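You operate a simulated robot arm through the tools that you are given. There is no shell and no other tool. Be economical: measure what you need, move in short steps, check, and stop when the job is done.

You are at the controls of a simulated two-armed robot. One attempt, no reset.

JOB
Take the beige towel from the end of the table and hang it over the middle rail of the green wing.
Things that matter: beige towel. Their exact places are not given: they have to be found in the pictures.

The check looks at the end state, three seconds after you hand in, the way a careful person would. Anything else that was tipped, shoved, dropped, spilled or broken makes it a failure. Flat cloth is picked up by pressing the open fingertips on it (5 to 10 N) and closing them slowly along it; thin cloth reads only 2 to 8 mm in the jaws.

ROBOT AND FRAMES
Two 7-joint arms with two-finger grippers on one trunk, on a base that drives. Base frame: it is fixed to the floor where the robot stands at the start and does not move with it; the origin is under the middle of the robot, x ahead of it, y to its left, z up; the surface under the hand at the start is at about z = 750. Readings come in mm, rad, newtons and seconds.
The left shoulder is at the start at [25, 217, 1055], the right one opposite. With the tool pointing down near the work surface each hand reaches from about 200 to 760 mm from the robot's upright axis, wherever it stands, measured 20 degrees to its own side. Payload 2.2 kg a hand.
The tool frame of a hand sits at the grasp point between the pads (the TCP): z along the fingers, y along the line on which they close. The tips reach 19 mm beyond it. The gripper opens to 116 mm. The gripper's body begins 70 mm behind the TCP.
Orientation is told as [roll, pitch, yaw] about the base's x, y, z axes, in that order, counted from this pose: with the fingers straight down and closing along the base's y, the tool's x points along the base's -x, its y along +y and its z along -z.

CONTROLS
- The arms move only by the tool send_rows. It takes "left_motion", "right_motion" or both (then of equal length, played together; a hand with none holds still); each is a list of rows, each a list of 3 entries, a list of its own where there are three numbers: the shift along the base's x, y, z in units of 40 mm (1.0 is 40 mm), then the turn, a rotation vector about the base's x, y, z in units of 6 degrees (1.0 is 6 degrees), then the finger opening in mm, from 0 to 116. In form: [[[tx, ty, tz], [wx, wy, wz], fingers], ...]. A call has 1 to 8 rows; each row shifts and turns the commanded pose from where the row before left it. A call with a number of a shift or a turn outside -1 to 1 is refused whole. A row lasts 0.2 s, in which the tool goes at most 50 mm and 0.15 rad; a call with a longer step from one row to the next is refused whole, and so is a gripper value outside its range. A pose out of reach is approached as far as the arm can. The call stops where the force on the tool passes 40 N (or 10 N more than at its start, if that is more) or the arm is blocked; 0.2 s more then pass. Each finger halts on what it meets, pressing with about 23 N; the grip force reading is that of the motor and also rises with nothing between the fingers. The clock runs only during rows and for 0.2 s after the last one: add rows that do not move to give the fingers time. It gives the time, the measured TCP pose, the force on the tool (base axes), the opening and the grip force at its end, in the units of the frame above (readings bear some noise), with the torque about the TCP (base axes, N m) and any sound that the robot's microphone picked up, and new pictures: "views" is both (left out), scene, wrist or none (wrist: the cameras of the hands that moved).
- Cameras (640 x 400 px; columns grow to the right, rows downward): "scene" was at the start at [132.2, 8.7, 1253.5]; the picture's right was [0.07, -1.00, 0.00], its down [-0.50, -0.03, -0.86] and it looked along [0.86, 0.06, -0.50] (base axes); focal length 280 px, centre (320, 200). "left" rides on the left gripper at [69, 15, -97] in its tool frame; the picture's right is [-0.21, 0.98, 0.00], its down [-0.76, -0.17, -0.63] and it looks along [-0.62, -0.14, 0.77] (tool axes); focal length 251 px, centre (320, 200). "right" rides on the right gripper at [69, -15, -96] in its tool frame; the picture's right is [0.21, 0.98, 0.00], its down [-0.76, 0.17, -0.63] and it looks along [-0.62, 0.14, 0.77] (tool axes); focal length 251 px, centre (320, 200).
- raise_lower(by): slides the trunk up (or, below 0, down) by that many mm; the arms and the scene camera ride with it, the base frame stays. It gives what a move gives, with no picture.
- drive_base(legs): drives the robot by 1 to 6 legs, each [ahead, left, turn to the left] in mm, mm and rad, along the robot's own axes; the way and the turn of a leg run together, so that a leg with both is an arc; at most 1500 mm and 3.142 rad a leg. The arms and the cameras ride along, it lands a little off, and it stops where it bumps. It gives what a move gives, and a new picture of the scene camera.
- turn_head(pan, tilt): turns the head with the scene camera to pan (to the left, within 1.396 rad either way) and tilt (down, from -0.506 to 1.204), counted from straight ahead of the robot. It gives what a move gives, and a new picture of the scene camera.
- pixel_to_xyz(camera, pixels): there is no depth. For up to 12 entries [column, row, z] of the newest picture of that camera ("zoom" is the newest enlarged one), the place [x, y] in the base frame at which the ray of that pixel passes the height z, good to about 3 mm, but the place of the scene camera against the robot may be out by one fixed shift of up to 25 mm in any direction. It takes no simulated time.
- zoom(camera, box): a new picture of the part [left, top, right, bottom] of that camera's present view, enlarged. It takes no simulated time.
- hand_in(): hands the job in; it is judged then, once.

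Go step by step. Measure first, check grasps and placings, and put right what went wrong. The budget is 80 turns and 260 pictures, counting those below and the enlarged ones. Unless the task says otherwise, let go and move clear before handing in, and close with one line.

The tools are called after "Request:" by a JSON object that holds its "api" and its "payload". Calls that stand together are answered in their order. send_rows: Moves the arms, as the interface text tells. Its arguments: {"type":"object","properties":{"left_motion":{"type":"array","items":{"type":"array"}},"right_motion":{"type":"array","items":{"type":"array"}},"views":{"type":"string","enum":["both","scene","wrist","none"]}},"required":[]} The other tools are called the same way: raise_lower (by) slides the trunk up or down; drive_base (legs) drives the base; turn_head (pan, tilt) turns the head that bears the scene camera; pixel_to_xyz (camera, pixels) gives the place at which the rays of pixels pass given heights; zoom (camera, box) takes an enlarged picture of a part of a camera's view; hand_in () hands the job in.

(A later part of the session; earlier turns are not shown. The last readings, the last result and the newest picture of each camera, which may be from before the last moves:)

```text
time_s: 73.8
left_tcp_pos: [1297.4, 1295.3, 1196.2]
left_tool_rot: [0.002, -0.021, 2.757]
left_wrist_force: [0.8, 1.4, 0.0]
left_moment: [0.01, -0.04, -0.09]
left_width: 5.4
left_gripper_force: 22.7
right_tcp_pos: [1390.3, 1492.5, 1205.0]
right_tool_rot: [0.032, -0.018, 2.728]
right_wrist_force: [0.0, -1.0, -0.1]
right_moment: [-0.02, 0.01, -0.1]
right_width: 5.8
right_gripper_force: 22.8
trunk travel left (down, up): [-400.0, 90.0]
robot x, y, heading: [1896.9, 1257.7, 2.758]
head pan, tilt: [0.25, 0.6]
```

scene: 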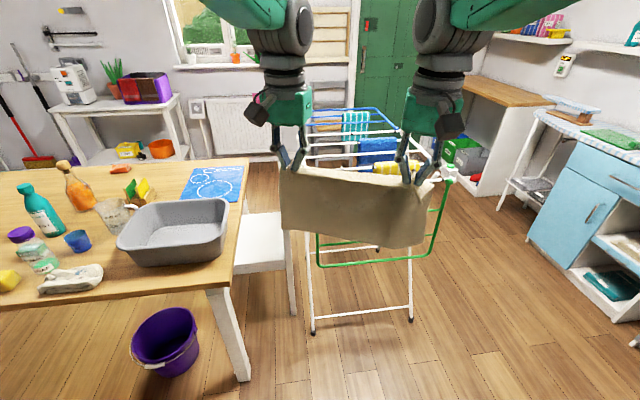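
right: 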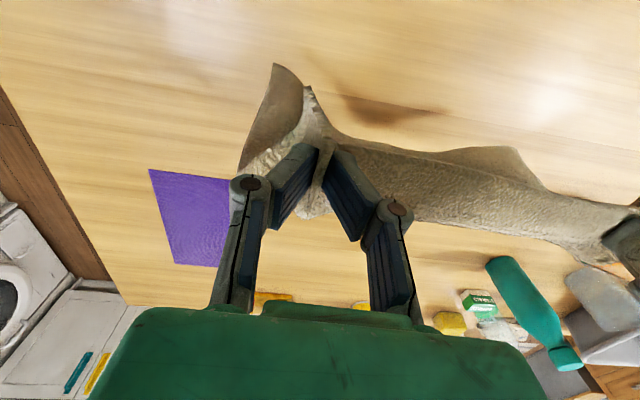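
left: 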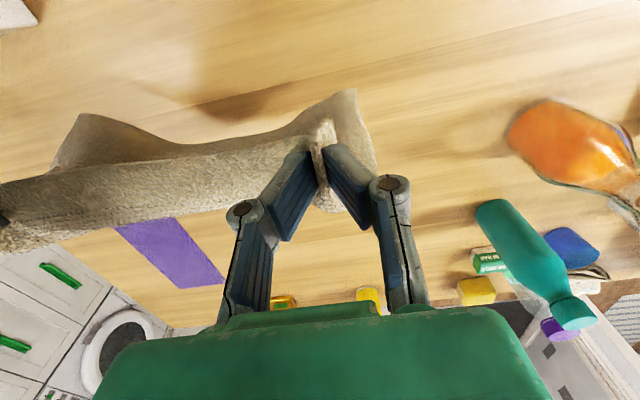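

The towel hides the wing; I sidestep right to look past it.

Request:
{"api": "drive_base", "payload": {"legs": [[0, -650, 0]]}}

Request:
{"api": "turn_head", "payload": {"pan": 0.6, "tilt": 0.6}}

Request:
{"api": "zoom", "payload": {"camera": "scene", "box": [180, 130, 460, 305]}}

```text
time_s: 77.5
left_tcp_pos: [1546.9, 1907.5, 1195.7]
left_tool_rot: [0.0, -0.021, 2.755]
left_wrist_force: [0.6, 0.4, -0.6]
left_moment: [0.02, -0.02, -0.09]
left_width: 5.4
left_gripper_force: 22.3
right_tcp_pos: [1639.7, 2102.1, 1205.2]
right_tool_rot: [0.031, -0.017, 2.727]
right_wrist_force: [-0.1, -0.5, -0.6]
right_moment: [-0.04, 0.02, -0.05]
right_width: 5.4
right_gripper_force: 22.4
trunk travel left (down, up): [-400.0, 90.0]
robot x, y, heading: [2144.8, 1868.0, 2.747]
head pan, tilt: [0.25, 0.6]
```

scene: 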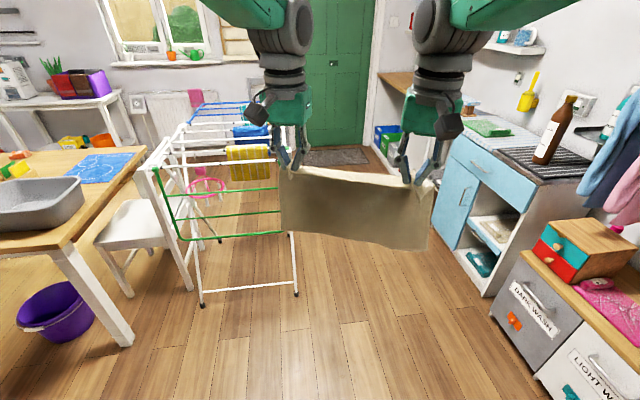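

```text
time_s: 78.3
left_tcp_pos: [1549.6, 1906.3, 1198.6]
left_tool_rot: [0.0, -0.025, 2.753]
left_wrist_force: [0.6, 0.0, -0.9]
left_moment: [0.03, 0.02, -0.07]
left_width: 5.7
left_gripper_force: 23.2
right_tcp_pos: [1643.2, 2101.3, 1208.1]
right_tool_rot: [0.032, -0.022, 2.727]
right_wrist_force: [-0.3, -0.5, -0.9]
right_moment: [-0.01, -0.02, -0.08]
right_width: 5.5
right_gripper_force: 22.8
trunk travel left (down, up): [-400.0, 90.0]
robot x, y, heading: [2144.6, 1866.3, 2.756]
head pan, tilt: [0.6, 0.6]
```

scene: 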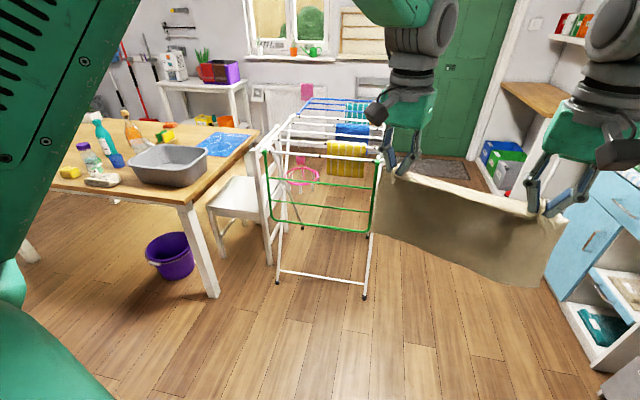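

```text
2.29 times, centred on (320, 218) of scene
```

zoom: 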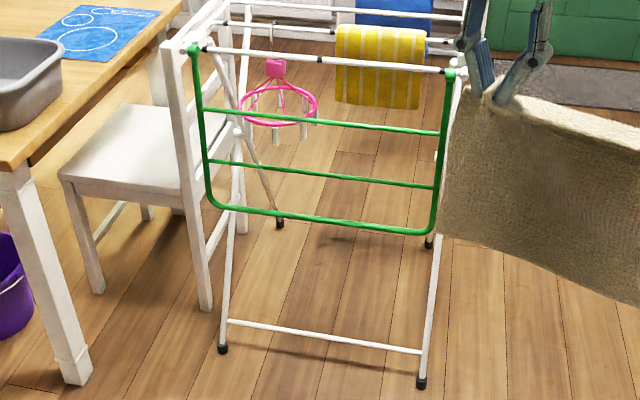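

Now the green wing is clear: it hangs down with three green rails (zoom rows ~120, ~173, ~218); the middle one runs (210,160)–(435,187) in the zoom. I take rays here and also check the scene camera against the left gripper.

Request:
{"api": "pixel_to_xyz", "payload": {"camera": "zoom", "pixels": [[193, 50, 900], [450, 74, 900], [204, 108, 800], [442, 133, 800], [210, 160, 700], [436, 187, 700], [218, 207, 600], [430, 232, 600], [222, 350, 0], [421, 383, 0], [322, 173, 600], [322, 173, 800]]}}

Request:
{"api": "zoom", "payload": {"camera": "scene", "box": [360, 130, 440, 180]}}

```text
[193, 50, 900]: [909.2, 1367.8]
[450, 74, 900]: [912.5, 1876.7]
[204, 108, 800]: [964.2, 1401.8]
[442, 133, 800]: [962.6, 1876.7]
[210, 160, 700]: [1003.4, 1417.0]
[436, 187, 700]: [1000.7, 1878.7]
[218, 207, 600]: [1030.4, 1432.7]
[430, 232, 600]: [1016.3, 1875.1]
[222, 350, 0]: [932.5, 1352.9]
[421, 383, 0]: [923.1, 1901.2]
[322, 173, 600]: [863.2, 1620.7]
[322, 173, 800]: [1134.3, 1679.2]
```

```text
8.00 times, centred on (400, 155) of scene
```

zoom: 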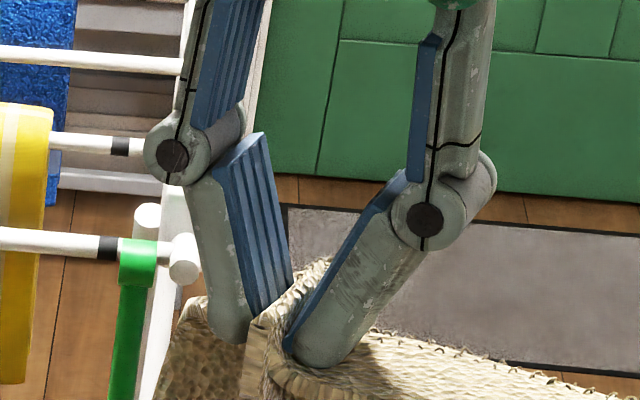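

Request:
{"api": "pixel_to_xyz", "payload": {"camera": "zoom", "pixels": [[262, 340, 1180], [262, 340, 1190]]}}

Request:
{"api": "raise_lower", "payload": {"by": -380}}

Request:
{"api": "turn_head", "payload": {"pan": 0.6, "tilt": 0.3}}

Request:
{"api": "zoom", "payload": {"camera": "scene", "box": [180, 130, 460, 305]}}

```text
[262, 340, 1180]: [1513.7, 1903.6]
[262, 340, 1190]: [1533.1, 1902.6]
```

```text
time_s: 82.0
left_tcp_pos: [1550.1, 1905.2, 818.2]
left_tool_rot: [0.001, -0.025, 2.756]
left_wrist_force: [0.6, 0.2, 0.6]
left_moment: [0.02, 0.02, -0.06]
left_width: 5.6
left_gripper_force: 23.4
right_tcp_pos: [1643.8, 2100.9, 826.7]
right_tool_rot: [0.03, -0.02, 2.726]
right_wrist_force: [0.2, -1.0, -0.5]
right_moment: [-0.02, 0.01, -0.05]
right_width: 5.7
right_gripper_force: 23.4
trunk travel left (down, up): [-20.0, 470.0]
robot x, y, heading: [2145.2, 1865.2, 2.753]
head pan, tilt: [0.6, 0.6]
```

```text
time_s: 82.8
left_tcp_pos: [1550.7, 1903.9, 818.5]
left_tool_rot: [0.0, -0.024, 2.754]
left_wrist_force: [1.0, 0.3, 0.7]
left_moment: [0.02, 0.0, -0.09]
left_width: 5.7
left_gripper_force: 22.9
right_tcp_pos: [1643.2, 2101.1, 828.7]
right_tool_rot: [0.03, -0.02, 2.728]
right_wrist_force: [-0.1, -0.9, -0.6]
right_moment: [0.02, 0.02, -0.1]
right_width: 5.8
right_gripper_force: 23.4
trunk travel left (down, up): [-20.0, 470.0]
robot x, y, heading: [2146.2, 1865.7, 2.752]
head pan, tilt: [0.6, 0.3]
```

scene: 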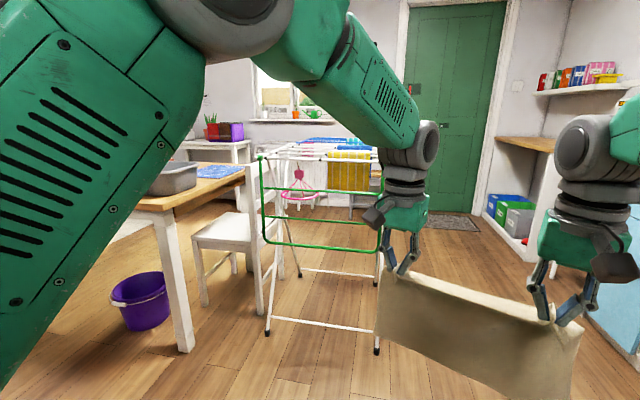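

```text
2.29 times, centred on (320, 218) of scene
```

zoom: 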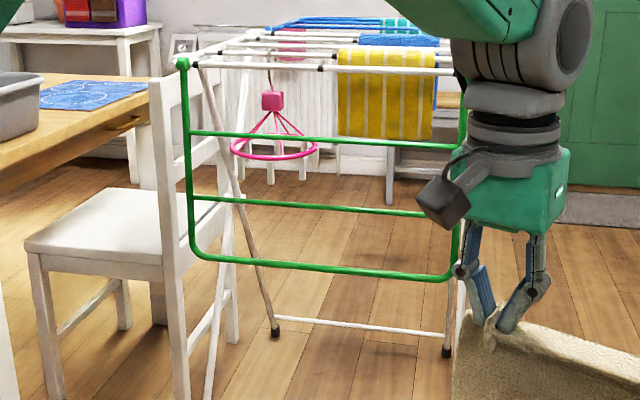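

Request:
{"api": "pixel_to_xyz", "payload": {"camera": "zoom", "pixels": [[183, 63, 900], [183, 63, 800], [191, 133, 800], [191, 133, 700], [196, 198, 700], [196, 198, 600], [202, 256, 600], [202, 256, 500], [460, 146, 800], [460, 146, 700], [425, 214, 700], [425, 214, 600]]}}

Request:
{"api": "pixel_to_xyz", "payload": {"camera": "zoom", "pixels": [[275, 330, 0], [446, 352, 0], [330, 268, 600], [330, 268, 500], [510, 330, 800]]}}

```text
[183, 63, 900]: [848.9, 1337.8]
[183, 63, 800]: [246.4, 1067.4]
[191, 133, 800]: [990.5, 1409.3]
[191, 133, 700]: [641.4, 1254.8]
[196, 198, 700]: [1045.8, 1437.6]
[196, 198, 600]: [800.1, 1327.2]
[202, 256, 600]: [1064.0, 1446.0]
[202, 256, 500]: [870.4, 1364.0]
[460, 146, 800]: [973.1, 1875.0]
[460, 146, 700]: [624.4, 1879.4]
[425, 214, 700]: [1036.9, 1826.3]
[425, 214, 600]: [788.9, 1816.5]
```

```text
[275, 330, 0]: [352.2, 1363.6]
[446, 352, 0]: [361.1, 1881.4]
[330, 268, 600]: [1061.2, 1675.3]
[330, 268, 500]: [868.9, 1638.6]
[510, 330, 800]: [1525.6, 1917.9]
```

Triangulating: rail 1 ≈ (940, z786), middle rail ≈ (952, z662), outer ≈ (976, z554), spanning y≈1410–1875. I square up facing −x in front of the wing at a stand-off.

Request:
{"api": "drive_base", "payload": {"legs": [[0, 0, 0.39], [390, 216, 0]]}}

Request:
{"api": "turn_head", "payload": {"pan": 0.0, "tilt": 0.6}}

```text
time_s: 86.7
left_tcp_pos: [1194.9, 1459.8, 819.3]
left_tool_rot: [0.003, -0.024, -3.132]
left_wrist_force: [-0.5, 1.1, -0.6]
left_moment: [0.04, 0.0, -0.06]
left_width: 5.6
left_gripper_force: 22.9
right_tcp_pos: [1204.6, 1674.9, 826.3]
right_tool_rot: [0.033, -0.022, 3.119]
right_wrist_force: [-0.5, 0.2, -0.4]
right_moment: [0.01, -0.05, -0.07]
right_width: 5.7
right_gripper_force: 23.0
trunk travel left (down, up): [-20.0, 470.0]
robot x, y, heading: [1754.5, 1651.6, -3.134]
head pan, tilt: [0.6, 0.3]
```

scene: 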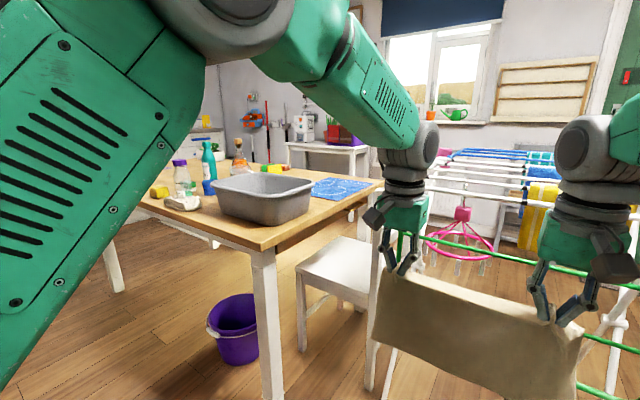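

```text
time_s: 87.7
left_tcp_pos: [1197.7, 1455.3, 820.2]
left_tool_rot: [-0.002, -0.028, -3.137]
left_wrist_force: [0.2, 0.6, -0.2]
left_moment: [0.01, 0.01, -0.09]
left_width: 5.5
left_gripper_force: 23.2
right_tcp_pos: [1206.5, 1670.9, 830.2]
right_tool_rot: [0.03, -0.024, 3.121]
right_wrist_force: [-0.4, -1.3, 0.3]
right_moment: [0.0, -0.01, -0.04]
right_width: 5.3
right_gripper_force: 23.5
trunk travel left (down, up): [-20.0, 470.0]
robot x, y, heading: [1757.7, 1647.6, -3.134]
head pan, tilt: [0.0, 0.6]
```

scene: 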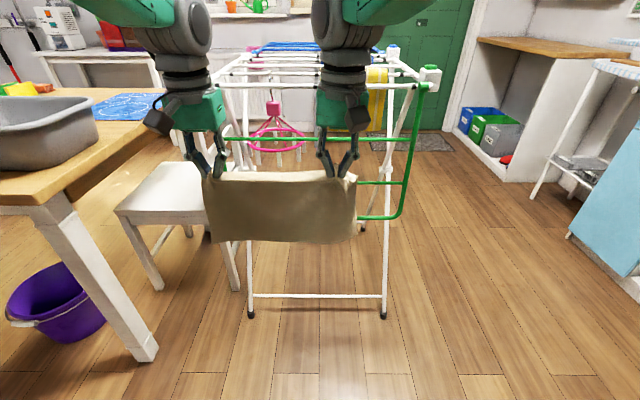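

Squared up. I shift both hands 80 mm in +y to centre on the wing and pitch the fingers 45° forward.

Request:
{"api": "send_rows", "payload": {"left_motion": [[[0, 0.25, 0], [0, 0.94, 0], 0], [[0, 0.25, 0], [0, 0.94, 0], 0], [[0, 0.25, 0], [0, 0.94, 0], 0], [[0, 0.25, 0], [0, 0.94, 0], 0], [[0, 0.25, 0], [0, 0.94, 0], 0], [[0, 0.25, 0], [0, 0.94, 0], 0], [[0, 0.25, 0], [0, 0.94, 0], 0], [[0, 0.25, 0], [0, 0.94, 0], 0]], "right_motion": [[[0, 0.25, 0], [0, 0.94, 0], 0], [[0, 0.25, 0], [0, 0.94, 0], 0], [[0, 0.25, 0], [0, 0.94, 0], 0], [[0, 0.25, 0], [0, 0.94, 0], 0], [[0, 0.25, 0], [0, 0.94, 0], 0], [[0, 0.25, 0], [0, 0.94, 0], 0], [[0, 0.25, 0], [0, 0.94, 0], 0], [[0, 0.25, 0], [0, 0.94, 0], 0]]}}

```text
time_s: 89.5
left_tcp_pos: [1193.8, 1530.1, 823.1]
left_tool_rot: [-0.057, -0.773, -3.098]
left_wrist_force: [-0.5, 5.0, 0.4]
left_moment: [0.04, 0.01, -0.08]
left_width: 5.4
left_gripper_force: 23.4
right_tcp_pos: [1205.8, 1752.7, 831.0]
right_tool_rot: [0.086, -0.788, 3.085]
right_wrist_force: [-1.0, -3.3, 0.6]
right_moment: [-0.02, -0.03, 0.04]
right_width: 5.5
right_gripper_force: 23.1
right hand out of reach, approached as far as the arm can: row 8
trunk travel left (down, up): [-20.0, 470.0]
robot x, y, heading: [1759.5, 1649.3, -3.135]
head pan, tilt: [0.0, 0.6]
```

scene: 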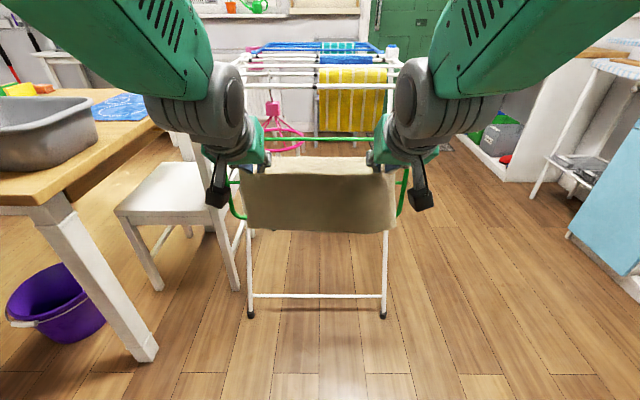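
right: 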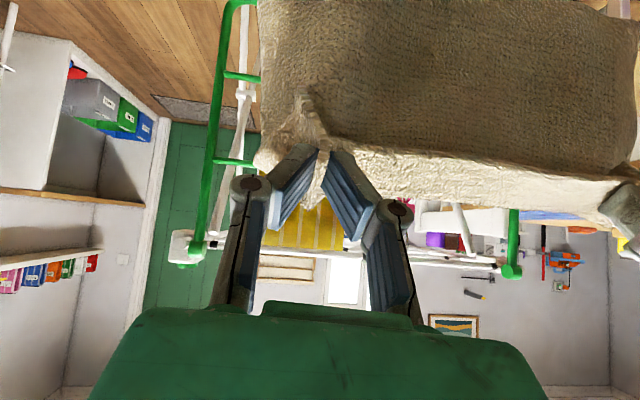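
left: 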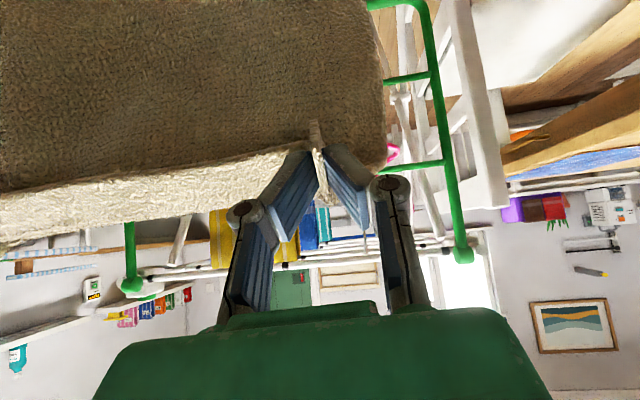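

Request:
{"api": "pixel_to_xyz", "payload": {"camera": "left", "pixels": [[462, 255, 880], [462, 255, 920], [130, 285, 880], [130, 285, 920], [440, 163, 780], [440, 163, 800], [430, 76, 650], [430, 76, 670]]}}

Request:
{"api": "pixel_to_xyz", "payload": {"camera": "right", "pixels": [[512, 270, 880], [512, 270, 920], [190, 250, 880], [190, 250, 920], [228, 163, 780], [228, 163, 800], [226, 77, 650], [226, 77, 670]]}}

```text
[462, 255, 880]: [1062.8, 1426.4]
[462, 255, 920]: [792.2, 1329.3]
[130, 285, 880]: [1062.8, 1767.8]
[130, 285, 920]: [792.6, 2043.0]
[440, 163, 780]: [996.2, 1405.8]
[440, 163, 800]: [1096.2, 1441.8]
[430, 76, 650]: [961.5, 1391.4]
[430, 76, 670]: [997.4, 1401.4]
```

```text
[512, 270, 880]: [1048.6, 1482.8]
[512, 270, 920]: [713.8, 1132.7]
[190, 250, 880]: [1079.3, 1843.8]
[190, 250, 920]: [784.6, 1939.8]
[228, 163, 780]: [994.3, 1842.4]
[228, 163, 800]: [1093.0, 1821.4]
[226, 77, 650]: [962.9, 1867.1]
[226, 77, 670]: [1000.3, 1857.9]
```

The wrist cameras put hinge z≈893, rail 1 z≈774, middle rail ≈ (x 970, z 655). I lower the hands to z≈730 and ease them together slightly before driving in.

Request:
{"api": "send_rows", "payload": {"left_motion": [[[0, 0.05, -0.5], [0, 0, 0], 0], [[0, 0.05, -0.5], [0, 0, 0], 0], [[0, 0, -0.5], [0, 0, 0], 0], [[0, 0, -0.5], [0, 0, 0], 0], [[0, 0, -0.3], [0, 0, 0], 0], [[0, 0, 0], [0, 0, 0], 0]], "right_motion": [[[-0.1, -0.05, -0.5], [0, 0, 0], 0], [[-0.1, -0.05, -0.5], [0, 0, 0], 0], [[-0.1, 0, -0.5], [0, 0, 0], 0], [[0, 0, -0.5], [0, 0, 0], 0], [[0, 0, -0.5], [0, 0, 0], 0], [[0, 0, 0], [0, 0, 0], 0]]}}

```text
time_s: 90.9
left_tcp_pos: [1191.1, 1535.9, 742.1]
left_tool_rot: [-0.041, -0.832, -3.094]
left_wrist_force: [0.1, 0.9, -0.1]
left_moment: [0.05, 0.01, -0.04]
left_width: 5.5
left_gripper_force: 23.1
right_tcp_pos: [1187.4, 1748.8, 749.1]
right_tool_rot: [0.114, -0.834, 3.049]
right_wrist_force: [-0.1, -0.1, -0.3]
right_moment: [0.01, -0.04, -0.03]
right_width: 5.5
right_gripper_force: 23.3
trunk travel left (down, up): [-20.0, 470.0]
robot x, y, heading: [1756.1, 1646.9, -3.13]
head pan, tilt: [0.0, 0.6]
```

scene: 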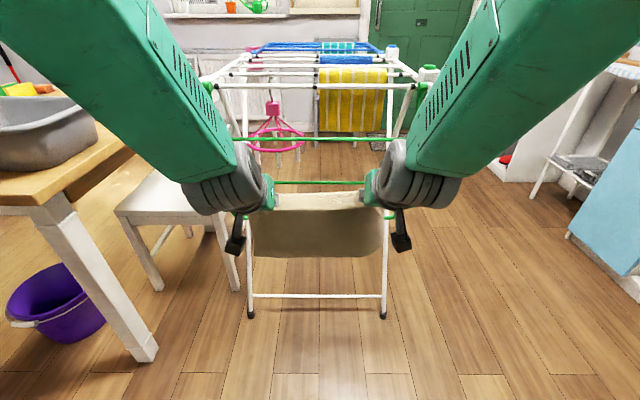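
right: 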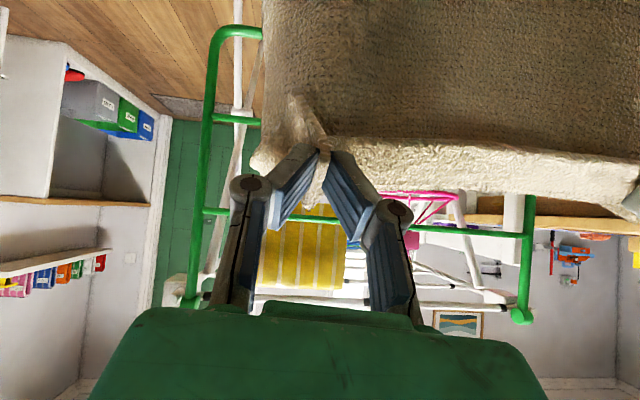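
left: 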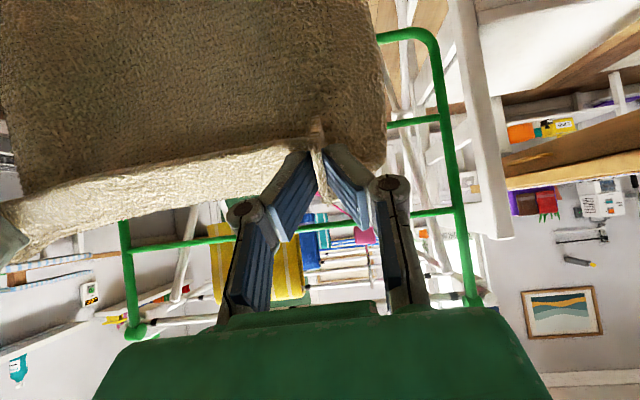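

Request:
{"api": "pixel_to_xyz", "payload": {"camera": "left", "pixels": [[453, 211, 760], [453, 211, 780], [442, 119, 640], [442, 119, 660], [180, 244, 760], [180, 244, 780], [430, 35, 530], [430, 35, 550]]}}

Request:
{"api": "pixel_to_xyz", "payload": {"camera": "right", "pixels": [[207, 211, 760], [207, 211, 780], [213, 117, 640], [213, 117, 660], [480, 232, 760], [480, 232, 780], [230, 33, 530], [230, 33, 550]]}}

```text
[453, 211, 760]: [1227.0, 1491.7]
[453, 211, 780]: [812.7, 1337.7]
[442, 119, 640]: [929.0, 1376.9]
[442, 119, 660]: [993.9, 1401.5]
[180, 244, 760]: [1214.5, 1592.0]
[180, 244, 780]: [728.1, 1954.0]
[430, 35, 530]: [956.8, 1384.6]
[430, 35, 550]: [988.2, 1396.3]
```

```text
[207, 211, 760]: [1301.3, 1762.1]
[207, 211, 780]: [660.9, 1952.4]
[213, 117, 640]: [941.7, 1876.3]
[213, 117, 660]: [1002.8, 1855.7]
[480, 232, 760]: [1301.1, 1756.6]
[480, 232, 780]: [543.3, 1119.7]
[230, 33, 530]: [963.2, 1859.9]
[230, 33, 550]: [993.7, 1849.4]
```

Refined: rail 1 at (952, z771), middle rail at (957, z648). I drive 190 mm ahead to bring the tips just in front of the gap between them.

Request:
{"api": "drive_base", "payload": {"legs": [[190, 0, 0]]}}

Request:
{"api": "send_rows", "payload": {"left_motion": [[[0, 0, -0.15], [0, 0, 0], 0], [[0, 0, 0], [0, 0, 0], 0]], "right_motion": [[[0, 0, -0.3], [0, 0, 0], 0], [[0, 0, 0], [0, 0, 0], 0]]}}

```text
time_s: 92.4
left_tcp_pos: [1004.5, 1536.2, 736.9]
left_tool_rot: [-0.042, -0.819, -3.097]
left_wrist_force: [-0.2, 1.2, -0.6]
left_moment: [0.04, 0.01, -0.07]
left_width: 5.5
left_gripper_force: 23.2
right_tcp_pos: [1001.8, 1753.7, 741.7]
right_tool_rot: [0.114, -0.819, 3.038]
right_wrist_force: [0.2, -0.7, -0.1]
right_moment: [0.01, -0.01, -0.04]
right_width: 5.6
right_gripper_force: 23.3
trunk travel left (down, up): [-20.0, 470.0]
robot x, y, heading: [1568.2, 1648.0, -3.142]
head pan, tilt: [0.0, 0.6]
```

scene: 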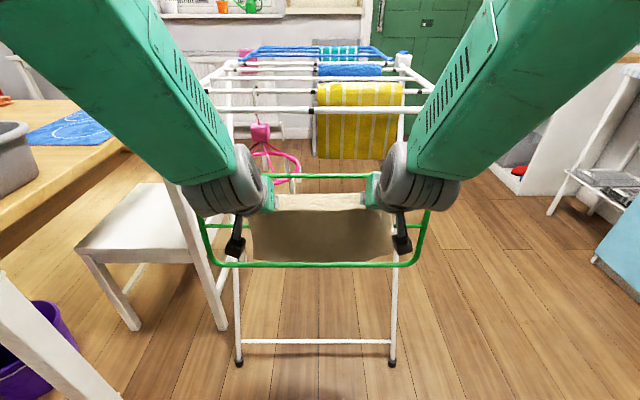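

```text
time_s: 93.0
left_tcp_pos: [1007.0, 1535.3, 734.8]
left_tool_rot: [-0.05, -0.829, -3.088]
left_wrist_force: [0.0, 1.9, -0.2]
left_moment: [0.05, -0.01, -0.06]
left_width: 5.4
left_gripper_force: 22.8
right_tcp_pos: [1002.4, 1754.4, 736.9]
right_tool_rot: [0.128, -0.83, 3.025]
right_wrist_force: [0.0, -2.1, -0.3]
right_moment: [0.04, -0.04, 0.05]
right_width: 5.5
right_gripper_force: 22.7
trunk travel left (down, up): [-20.0, 470.0]
robot x, y, heading: [1571.8, 1649.9, -3.136]
head pan, tilt: [0.0, 0.6]
```

scene: 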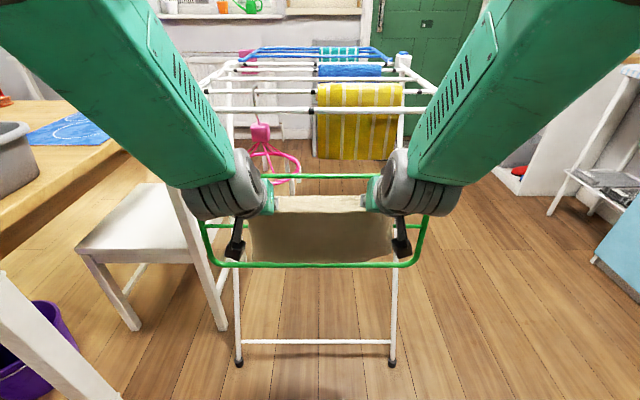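
right: 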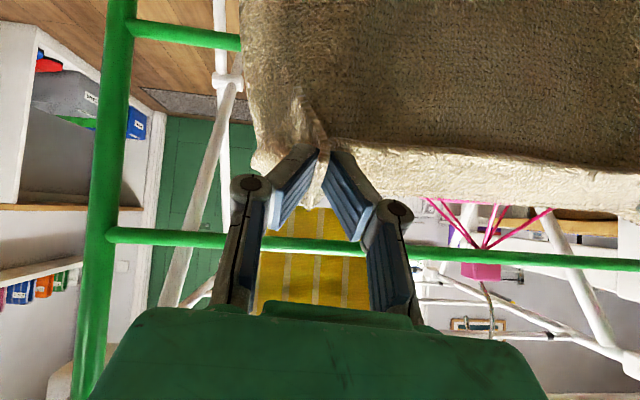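
left: 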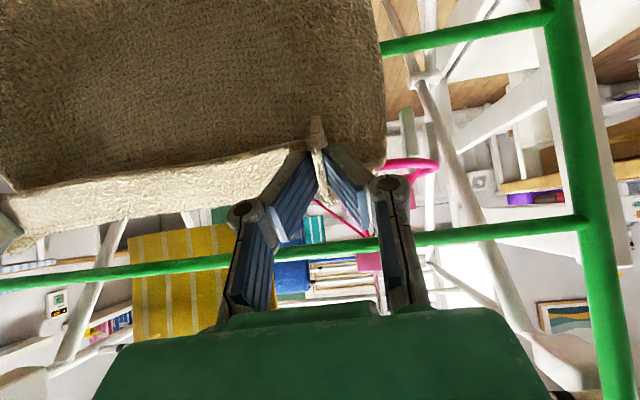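

Request:
{"api": "pixel_to_xyz", "payload": {"camera": "left", "pixels": [[480, 237, 771], [480, 237, 765], [470, 36, 648], [470, 36, 640], [560, 15, 648], [585, 223, 771]]}}

Request:
{"api": "pixel_to_xyz", "payload": {"camera": "right", "pixels": [[170, 236, 771], [170, 236, 765], [185, 33, 648], [185, 33, 640], [450, 255, 771]]}}

```text
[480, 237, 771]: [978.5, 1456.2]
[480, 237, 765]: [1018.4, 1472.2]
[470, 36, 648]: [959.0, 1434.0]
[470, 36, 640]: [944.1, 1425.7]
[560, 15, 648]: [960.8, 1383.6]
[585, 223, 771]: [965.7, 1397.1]
```

```text
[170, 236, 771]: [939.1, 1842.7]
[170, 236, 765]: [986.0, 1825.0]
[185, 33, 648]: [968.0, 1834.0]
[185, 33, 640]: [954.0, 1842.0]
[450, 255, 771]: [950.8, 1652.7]
```

Estimates agree (middle rail x≈960, z≈648). I insert along the finger axis, half-way first.

Request:
{"api": "send_rows", "payload": {"left_motion": [[[-0.32, 0.02, -0.295], [0, 0, 0], 0], [[-0.32, 0.02, -0.295], [0, 0, 0], 0], [[-0.32, 0.02, -0.295], [0, 0, 0], 0], [[-0.32, 0, -0.295], [0, 0, 0], 0], [[-0.32, 0, -0.295], [0, 0, 0], 0]], "right_motion": [[[-0.32, -0.02, -0.295], [0, 0, 0], 0], [[-0.32, -0.02, -0.295], [0, 0, 0], 0], [[-0.32, -0.02, -0.295], [0, 0, 0], 0], [[-0.32, 0, -0.295], [0, 0, 0], 0], [[-0.32, 0, -0.295], [0, 0, 0], 0]]}}

```text
time_s: 94.2
left_tcp_pos: [938.2, 1528.3, 679.8]
left_tool_rot: [-0.096, -0.818, -3.026]
left_wrist_force: [-0.4, 13.1, 0.4]
left_moment: [0.16, -0.02, -0.25]
left_width: 6.0
left_gripper_force: 23.1
right_tcp_pos: [936.0, 1759.3, 678.0]
right_tool_rot: [0.153, -0.818, 2.987]
right_wrist_force: [0.9, -13.1, 0.1]
right_moment: [-0.02, -0.04, 0.31]
right_width: 6.3
right_gripper_force: 24.0
trunk travel left (down, up): [-20.0, 470.0]
robot x, y, heading: [1573.4, 1646.2, -3.138]
head pan, tilt: [0.0, 0.6]
```

scene: 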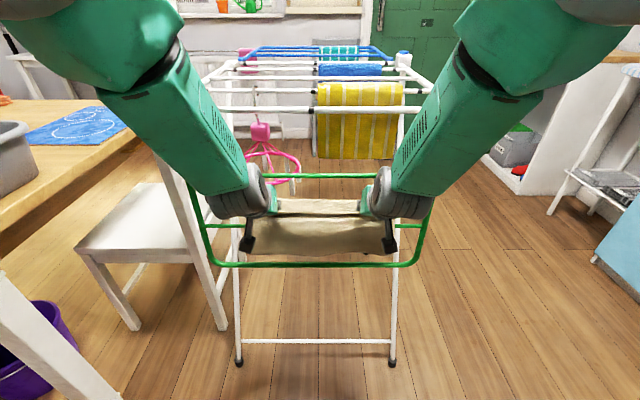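
right: 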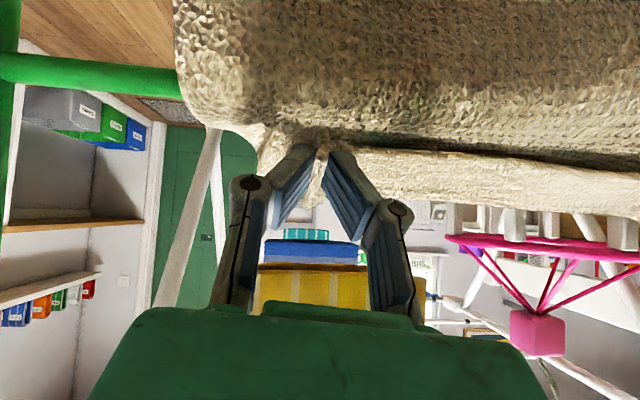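
left: 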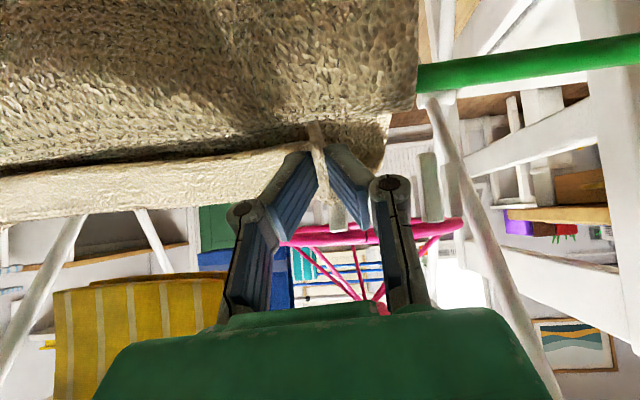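

The towel now lies over the middle rail, but hands have spread (231 mm, 13 N). I check where the pink peg hanger is behind before going on.

Request:
{"api": "pixel_to_xyz", "payload": {"camera": "left", "pixels": [[430, 155, 680], [430, 155, 700], [430, 155, 720], [430, 222, 720], [430, 222, 740]]}}

Request:
{"api": "pixel_to_xyz", "payload": {"camera": "right", "pixels": [[515, 208, 700], [515, 208, 720], [455, 205, 700], [455, 205, 720], [595, 212, 700], [595, 212, 720]]}}

Request:
{"api": "zoom", "payload": {"camera": "scene", "box": [190, 100, 450, 290]}}

```text
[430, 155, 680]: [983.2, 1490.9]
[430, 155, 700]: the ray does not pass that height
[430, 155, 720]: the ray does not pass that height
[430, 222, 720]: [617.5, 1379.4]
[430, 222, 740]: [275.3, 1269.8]
```

```text
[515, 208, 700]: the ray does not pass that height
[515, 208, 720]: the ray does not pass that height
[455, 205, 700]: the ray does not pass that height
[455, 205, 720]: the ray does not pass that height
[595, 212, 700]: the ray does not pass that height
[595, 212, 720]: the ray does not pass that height
```

```text
2.11 times, centred on (320, 195) of scene
```

zoom: 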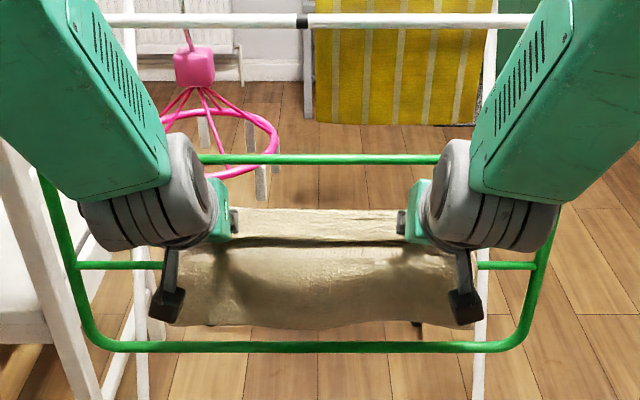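

The hanger's ring front edge is roughly at x≈840, so I stop the tips at x≈890. Continuing in and down, while easing the hands together.

Request:
{"api": "send_rows", "payload": {"left_motion": [[[0, 0.12, 0], [0, 0, 0], 0], [[0, 0.12, 0], [0, 0, 0], 0], [[-0.2, 0, -0.29], [0, 0, 0], 0], [[-0.2, 0, -0.29], [0, 0, 0], 0], [[-0.2, 0, -0.29], [0, 0, 0], 0], [[-0.2, 0, -0.29], [0, 0, 0], 0]], "right_motion": [[[0, -0.12, 0], [0, 0, 0], 0], [[0, -0.12, 0], [0, 0, 0], 0], [[-0.2, 0, -0.29], [0, 0, 0], 0], [[-0.2, 0, -0.29], [0, 0, 0], 0], [[-0.2, 0, -0.29], [0, 0, 0], 0], [[-0.2, 0, -0.29], [0, 0, 0], 0]]}}

Request:
{"api": "zoom", "payload": {"camera": "scene", "box": [190, 100, 450, 290]}}

```text
time_s: 95.6
left_tcp_pos: [906.5, 1540.7, 629.1]
left_tool_rot: [-0.061, -0.825, -3.063]
left_wrist_force: [0.1, -0.1, -0.3]
left_moment: [0.01, 0.0, 0.0]
left_width: 5.2
left_gripper_force: 23.3
right_tcp_pos: [903.8, 1749.0, 627.9]
right_tool_rot: [0.132, -0.823, 3.005]
right_wrist_force: [-0.5, -0.3, -0.2]
right_moment: [0.05, -0.04, 0.02]
right_width: 5.7
right_gripper_force: 22.9
trunk travel left (down, up): [-20.0, 470.0]
robot x, y, heading: [1570.7, 1648.8, -3.139]
head pan, tilt: [0.0, 0.6]
```

scene: 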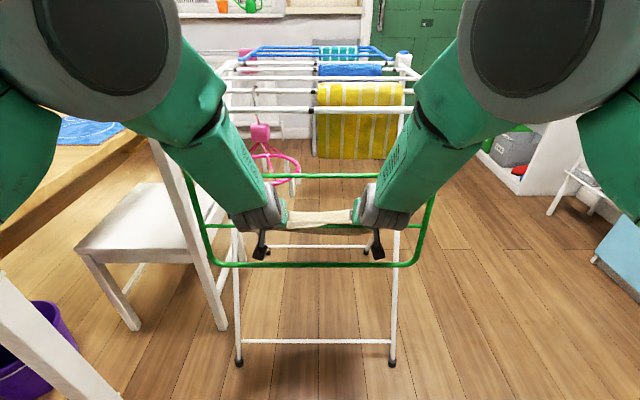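
right: 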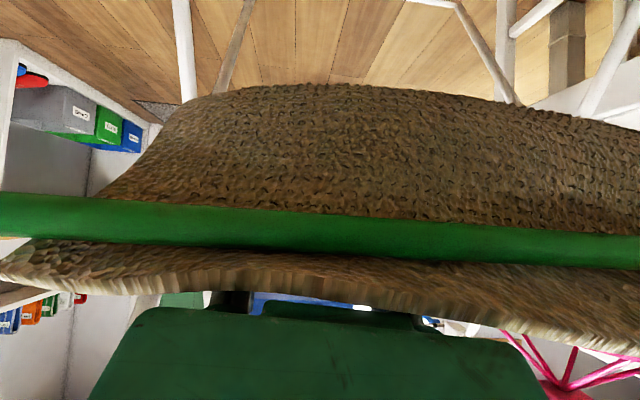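
left: 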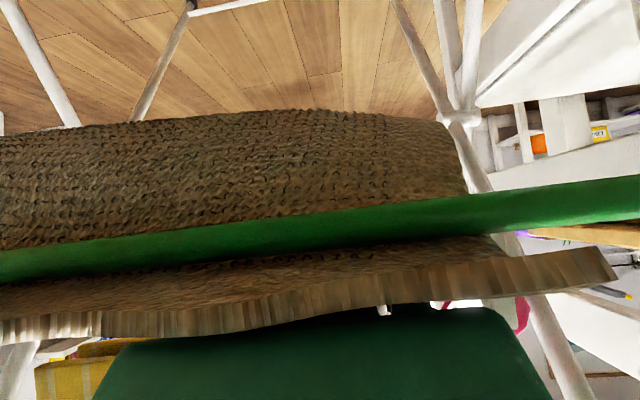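

```text
2.11 times, centred on (320, 195) of scene
```

zoom: 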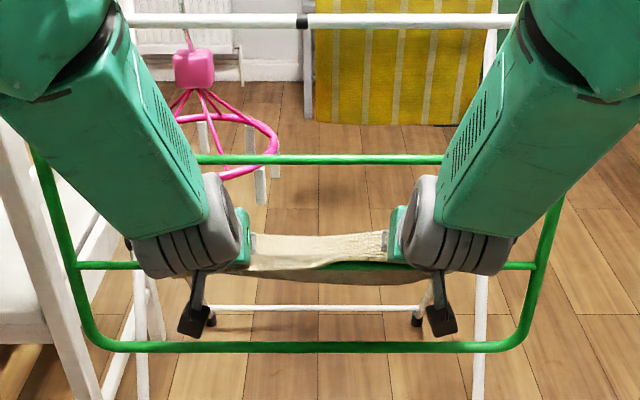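

Wrist views show the rail in front of the cloth, so much of the front drape seems to have slipped over. I look closer before deciding.

Request:
{"api": "zoom", "payload": {"camera": "left", "box": [0, 60, 640, 400]}}

Request:
{"api": "zoom", "payload": {"camera": "scene", "box": [230, 175, 400, 280]}}

Request:
{"api": "pixel_to_xyz", "payload": {"camera": "scene", "pixels": [[320, 211, 648], [320, 225, 648], [320, 234, 600], [320, 234, 560], [320, 226, 648]]}}

```text
1.00 times, centred on (320, 230) of left (not enlarged: the box is as wide or as high as the picture)
```

zoom: 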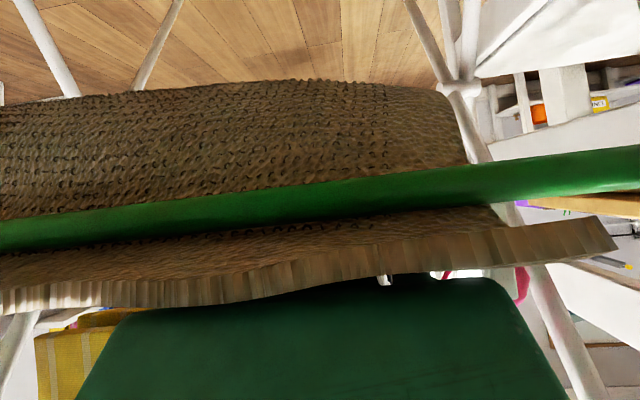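

```text
3.76 times, centred on (315, 228) of scene
```

zoom: 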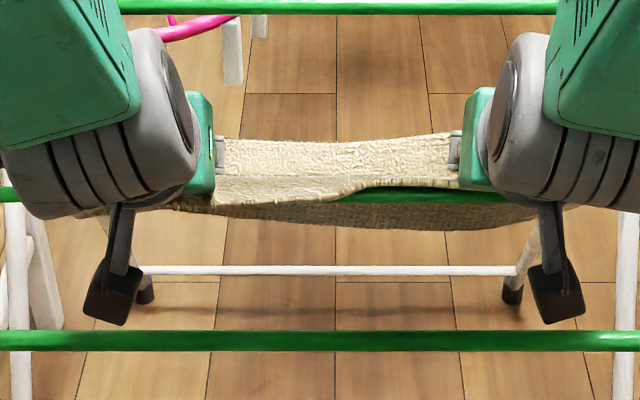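

```text
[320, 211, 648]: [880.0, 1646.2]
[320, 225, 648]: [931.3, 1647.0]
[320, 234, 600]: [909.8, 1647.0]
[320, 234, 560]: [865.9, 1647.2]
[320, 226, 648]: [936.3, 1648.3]
```

The free hem appears to have slid up to rail height, with the cloth looping behind. I wait a moment to see the settled state without moving.

Request:
{"api": "send_rows", "payload": {"left_motion": [[[0, 0, 0], [0, 0, 0], 0], [[0, 0, 0], [0, 0, 0], 0], [[0, 0, 0], [0, 0, 0], 0]], "right_motion": [[[0, 0, 0], [0, 0, 0], 0], [[0, 0, 0], [0, 0, 0], 0], [[0, 0, 0], [0, 0, 0], 0]]}}

Request:
{"api": "zoom", "payload": {"camera": "scene", "box": [230, 175, 400, 280]}}

```text
time_s: 96.4
left_tcp_pos: [907.9, 1539.1, 626.9]
left_tool_rot: [-0.057, -0.82, -3.066]
left_wrist_force: [-1.2, 0.4, 0.0]
left_moment: [-0.04, -0.03, 0.03]
left_width: 5.5
left_gripper_force: 23.4
right_tcp_pos: [904.8, 1749.2, 626.6]
right_tool_rot: [0.128, -0.82, 3.01]
right_wrist_force: [-0.2, 0.0, 2.0]
right_moment: [0.06, -0.09, -0.04]
right_width: 5.7
right_gripper_force: 23.7
trunk travel left (down, up): [-20.0, 470.0]
robot x, y, heading: [1568.3, 1645.8, -3.14]
head pan, tilt: [0.0, 0.6]
```

scene: 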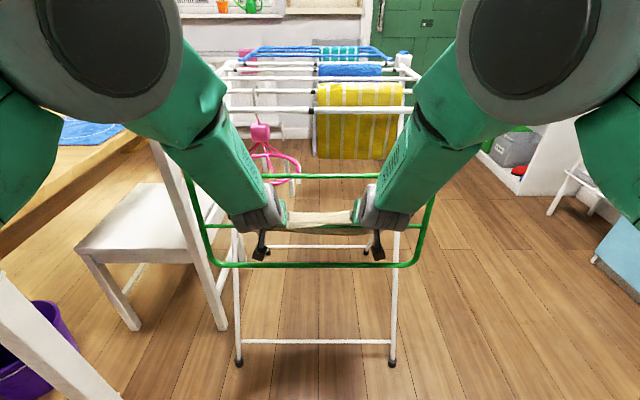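
right: 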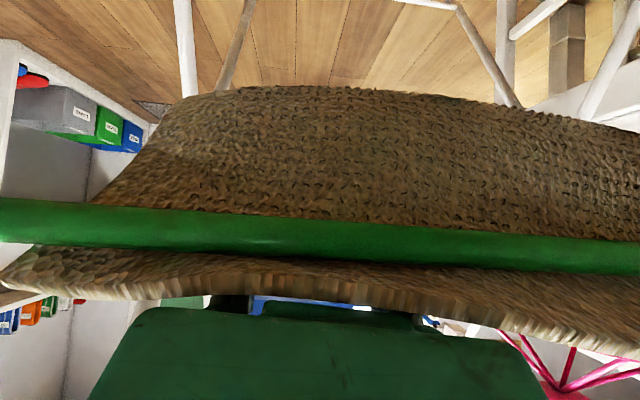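
left: 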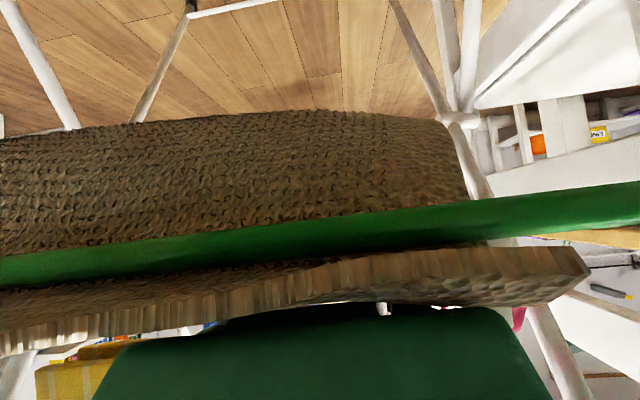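

```text
3.76 times, centred on (315, 228) of scene
```

zoom: 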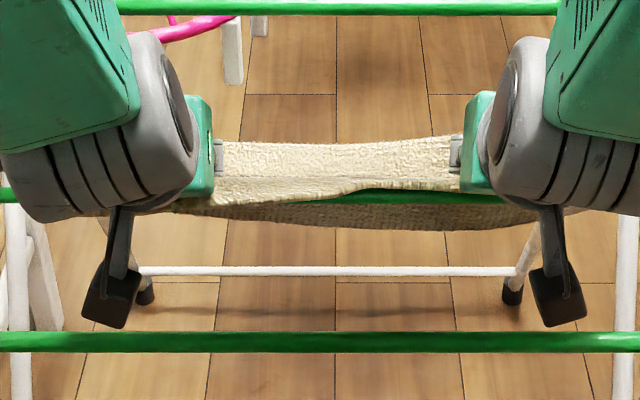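

The hem is creeping, so this would not hold. I reverse out slowly: up first, then back along the entry path.

Request:
{"api": "send_rows", "payload": {"left_motion": [[[0.2, 0, 0.3], [0, 0, 0], 0], [[0.2, 0, 0.3], [0, 0, 0], 0], [[0.2, 0, 0.3], [0, 0, 0], 0], [[0.2, 0, 0.3], [0, 0, 0], 0], [[0, 0, 0], [0, 0, 0], 0]], "right_motion": [[[0.2, 0, 0.3], [0, 0, 0], 0], [[0.2, 0, 0.3], [0, 0, 0], 0], [[0.2, 0, 0.3], [0, 0, 0], 0], [[0.2, 0, 0.3], [0, 0, 0], 0], [[0, 0, 0], [0, 0, 0], 0]]}}

Request:
{"api": "zoom", "payload": {"camera": "scene", "box": [230, 175, 400, 280]}}

```text
time_s: 97.8
left_tcp_pos: [957.7, 1530.8, 628.3]
left_tool_rot: [-0.07, -0.735, -3.036]
left_wrist_force: [-0.8, 10.8, 0.2]
left_moment: [0.18, -0.01, -0.2]
left_width: 6.0
left_gripper_force: 23.0
right_tcp_pos: [956.6, 1758.6, 627.9]
right_tool_rot: [0.133, -0.734, 2.986]
right_wrist_force: [-0.1, -11.2, 1.4]
right_moment: [-0.04, -0.15, 0.23]
right_width: 5.8
right_gripper_force: 22.7
trunk travel left (down, up): [-20.0, 470.0]
robot x, y, heading: [1570.0, 1644.5, -3.146]
head pan, tilt: [0.0, 0.6]
stopped in row 5 (left hand): the arm was blocked; the commanded pose is now the measured one
```

scene: 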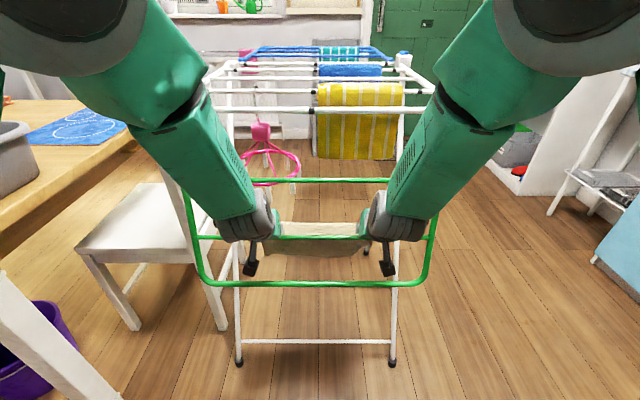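
right: 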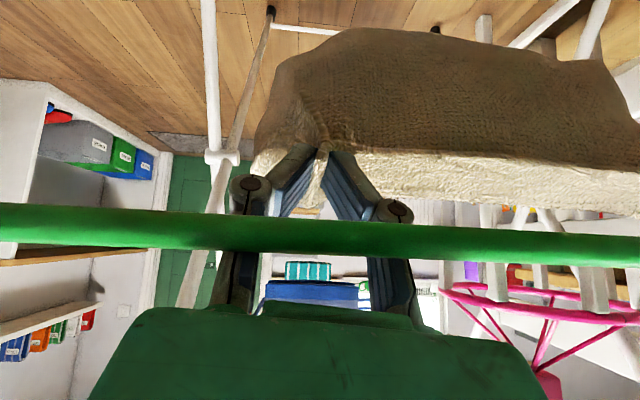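
left: 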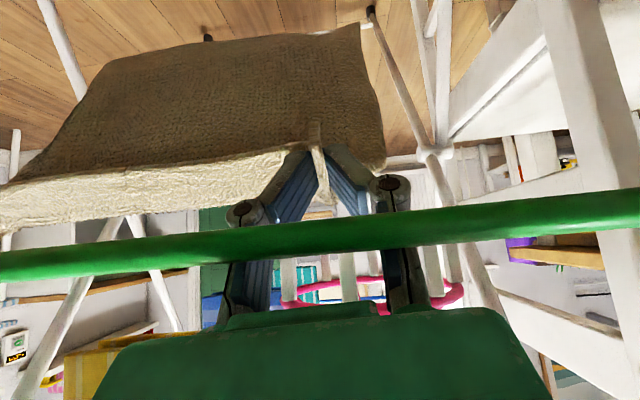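

```text
3.76 times, centred on (315, 228) of scene
```

zoom: 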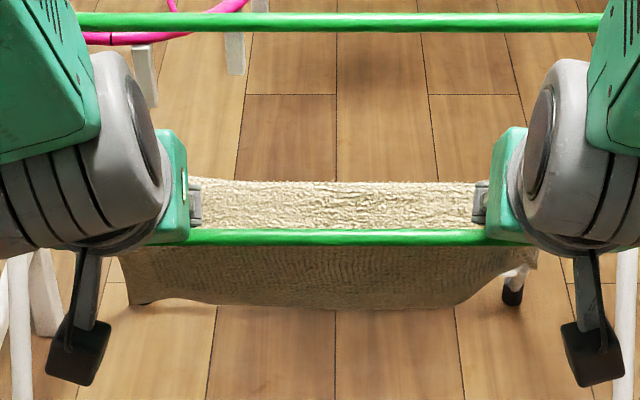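

The wing has swung out a little (rail 2 now at about x 989) and the upward part of the move was blocked. I test with a small move forward and up to find what is free.

Request:
{"api": "send_rows", "payload": {"left_motion": [[[-0.3, 0.1, 0], [0, 0, 0], 0], [[-0.3, 0.1, 0], [0, 0, 0], 0], [[0, 0, 0.2], [0, 0, 0], 0], [[0, 0, 0.2], [0, 0, 0], 0], [[0, 0, 0], [0, 0, 0], 0]], "right_motion": [[[-0.3, -0.1, 0], [0, 0, 0], 0], [[-0.3, -0.1, 0], [0, 0, 0], 0], [[0, 0, 0.2], [0, 0, 0], 0], [[0, 0, 0.2], [0, 0, 0], 0], [[0, 0, 0], [0, 0, 0], 0]]}}

Request:
{"api": "zoom", "payload": {"camera": "scene", "box": [180, 130, 450, 300]}}

```text
time_s: 99.0
left_tcp_pos: [933.4, 1530.4, 634.7]
left_tool_rot: [-0.086, -0.716, -3.004]
left_wrist_force: [0.2, 16.3, 1.2]
left_moment: [0.28, -0.01, -0.2]
left_width: 6.6
left_gripper_force: 23.0
right_tcp_pos: [933.1, 1762.9, 636.2]
right_tool_rot: [0.151, -0.714, 2.952]
right_wrist_force: [0.7, -16.2, 0.2]
right_moment: [-0.14, -0.01, 0.35]
right_width: 6.9
right_gripper_force: 23.4
trunk travel left (down, up): [-20.0, 470.0]
robot x, y, heading: [1571.7, 1649.5, -3.137]
head pan, tilt: [0.0, 0.6]
```

scene: 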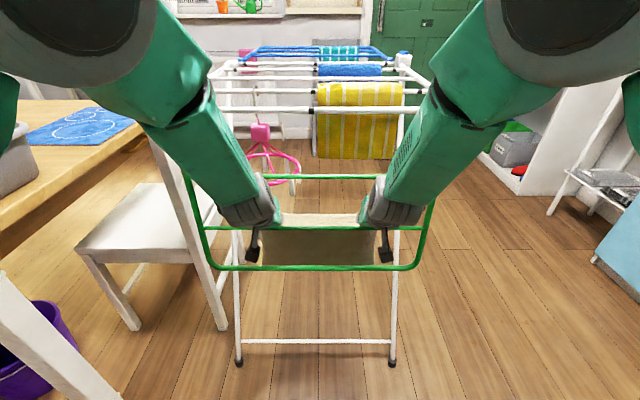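
right: 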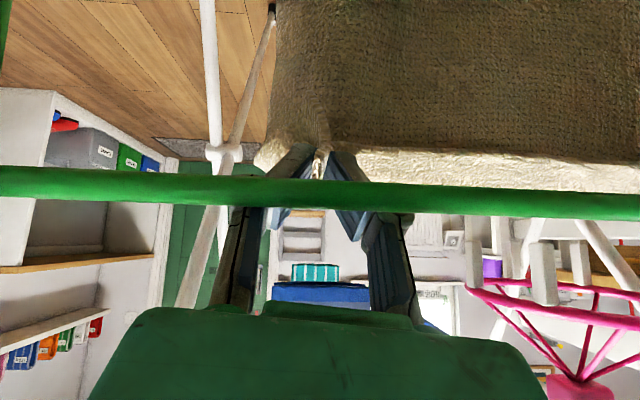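
left: 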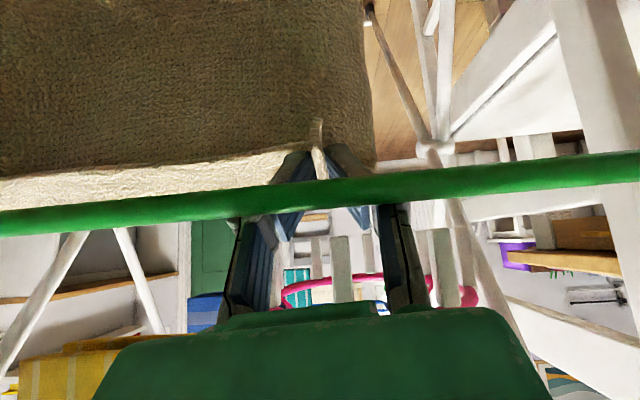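

```text
2.35 times, centred on (315, 215) of scene
```

zoom: 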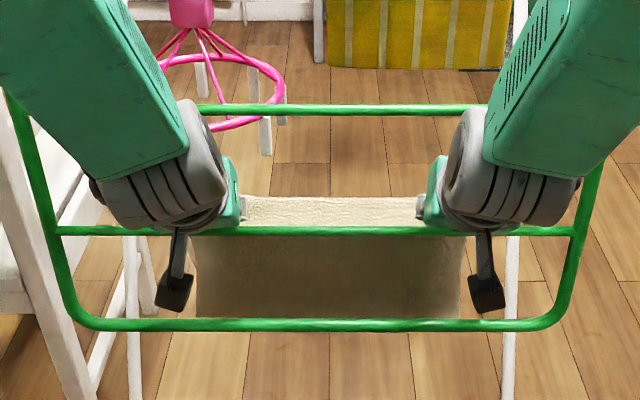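

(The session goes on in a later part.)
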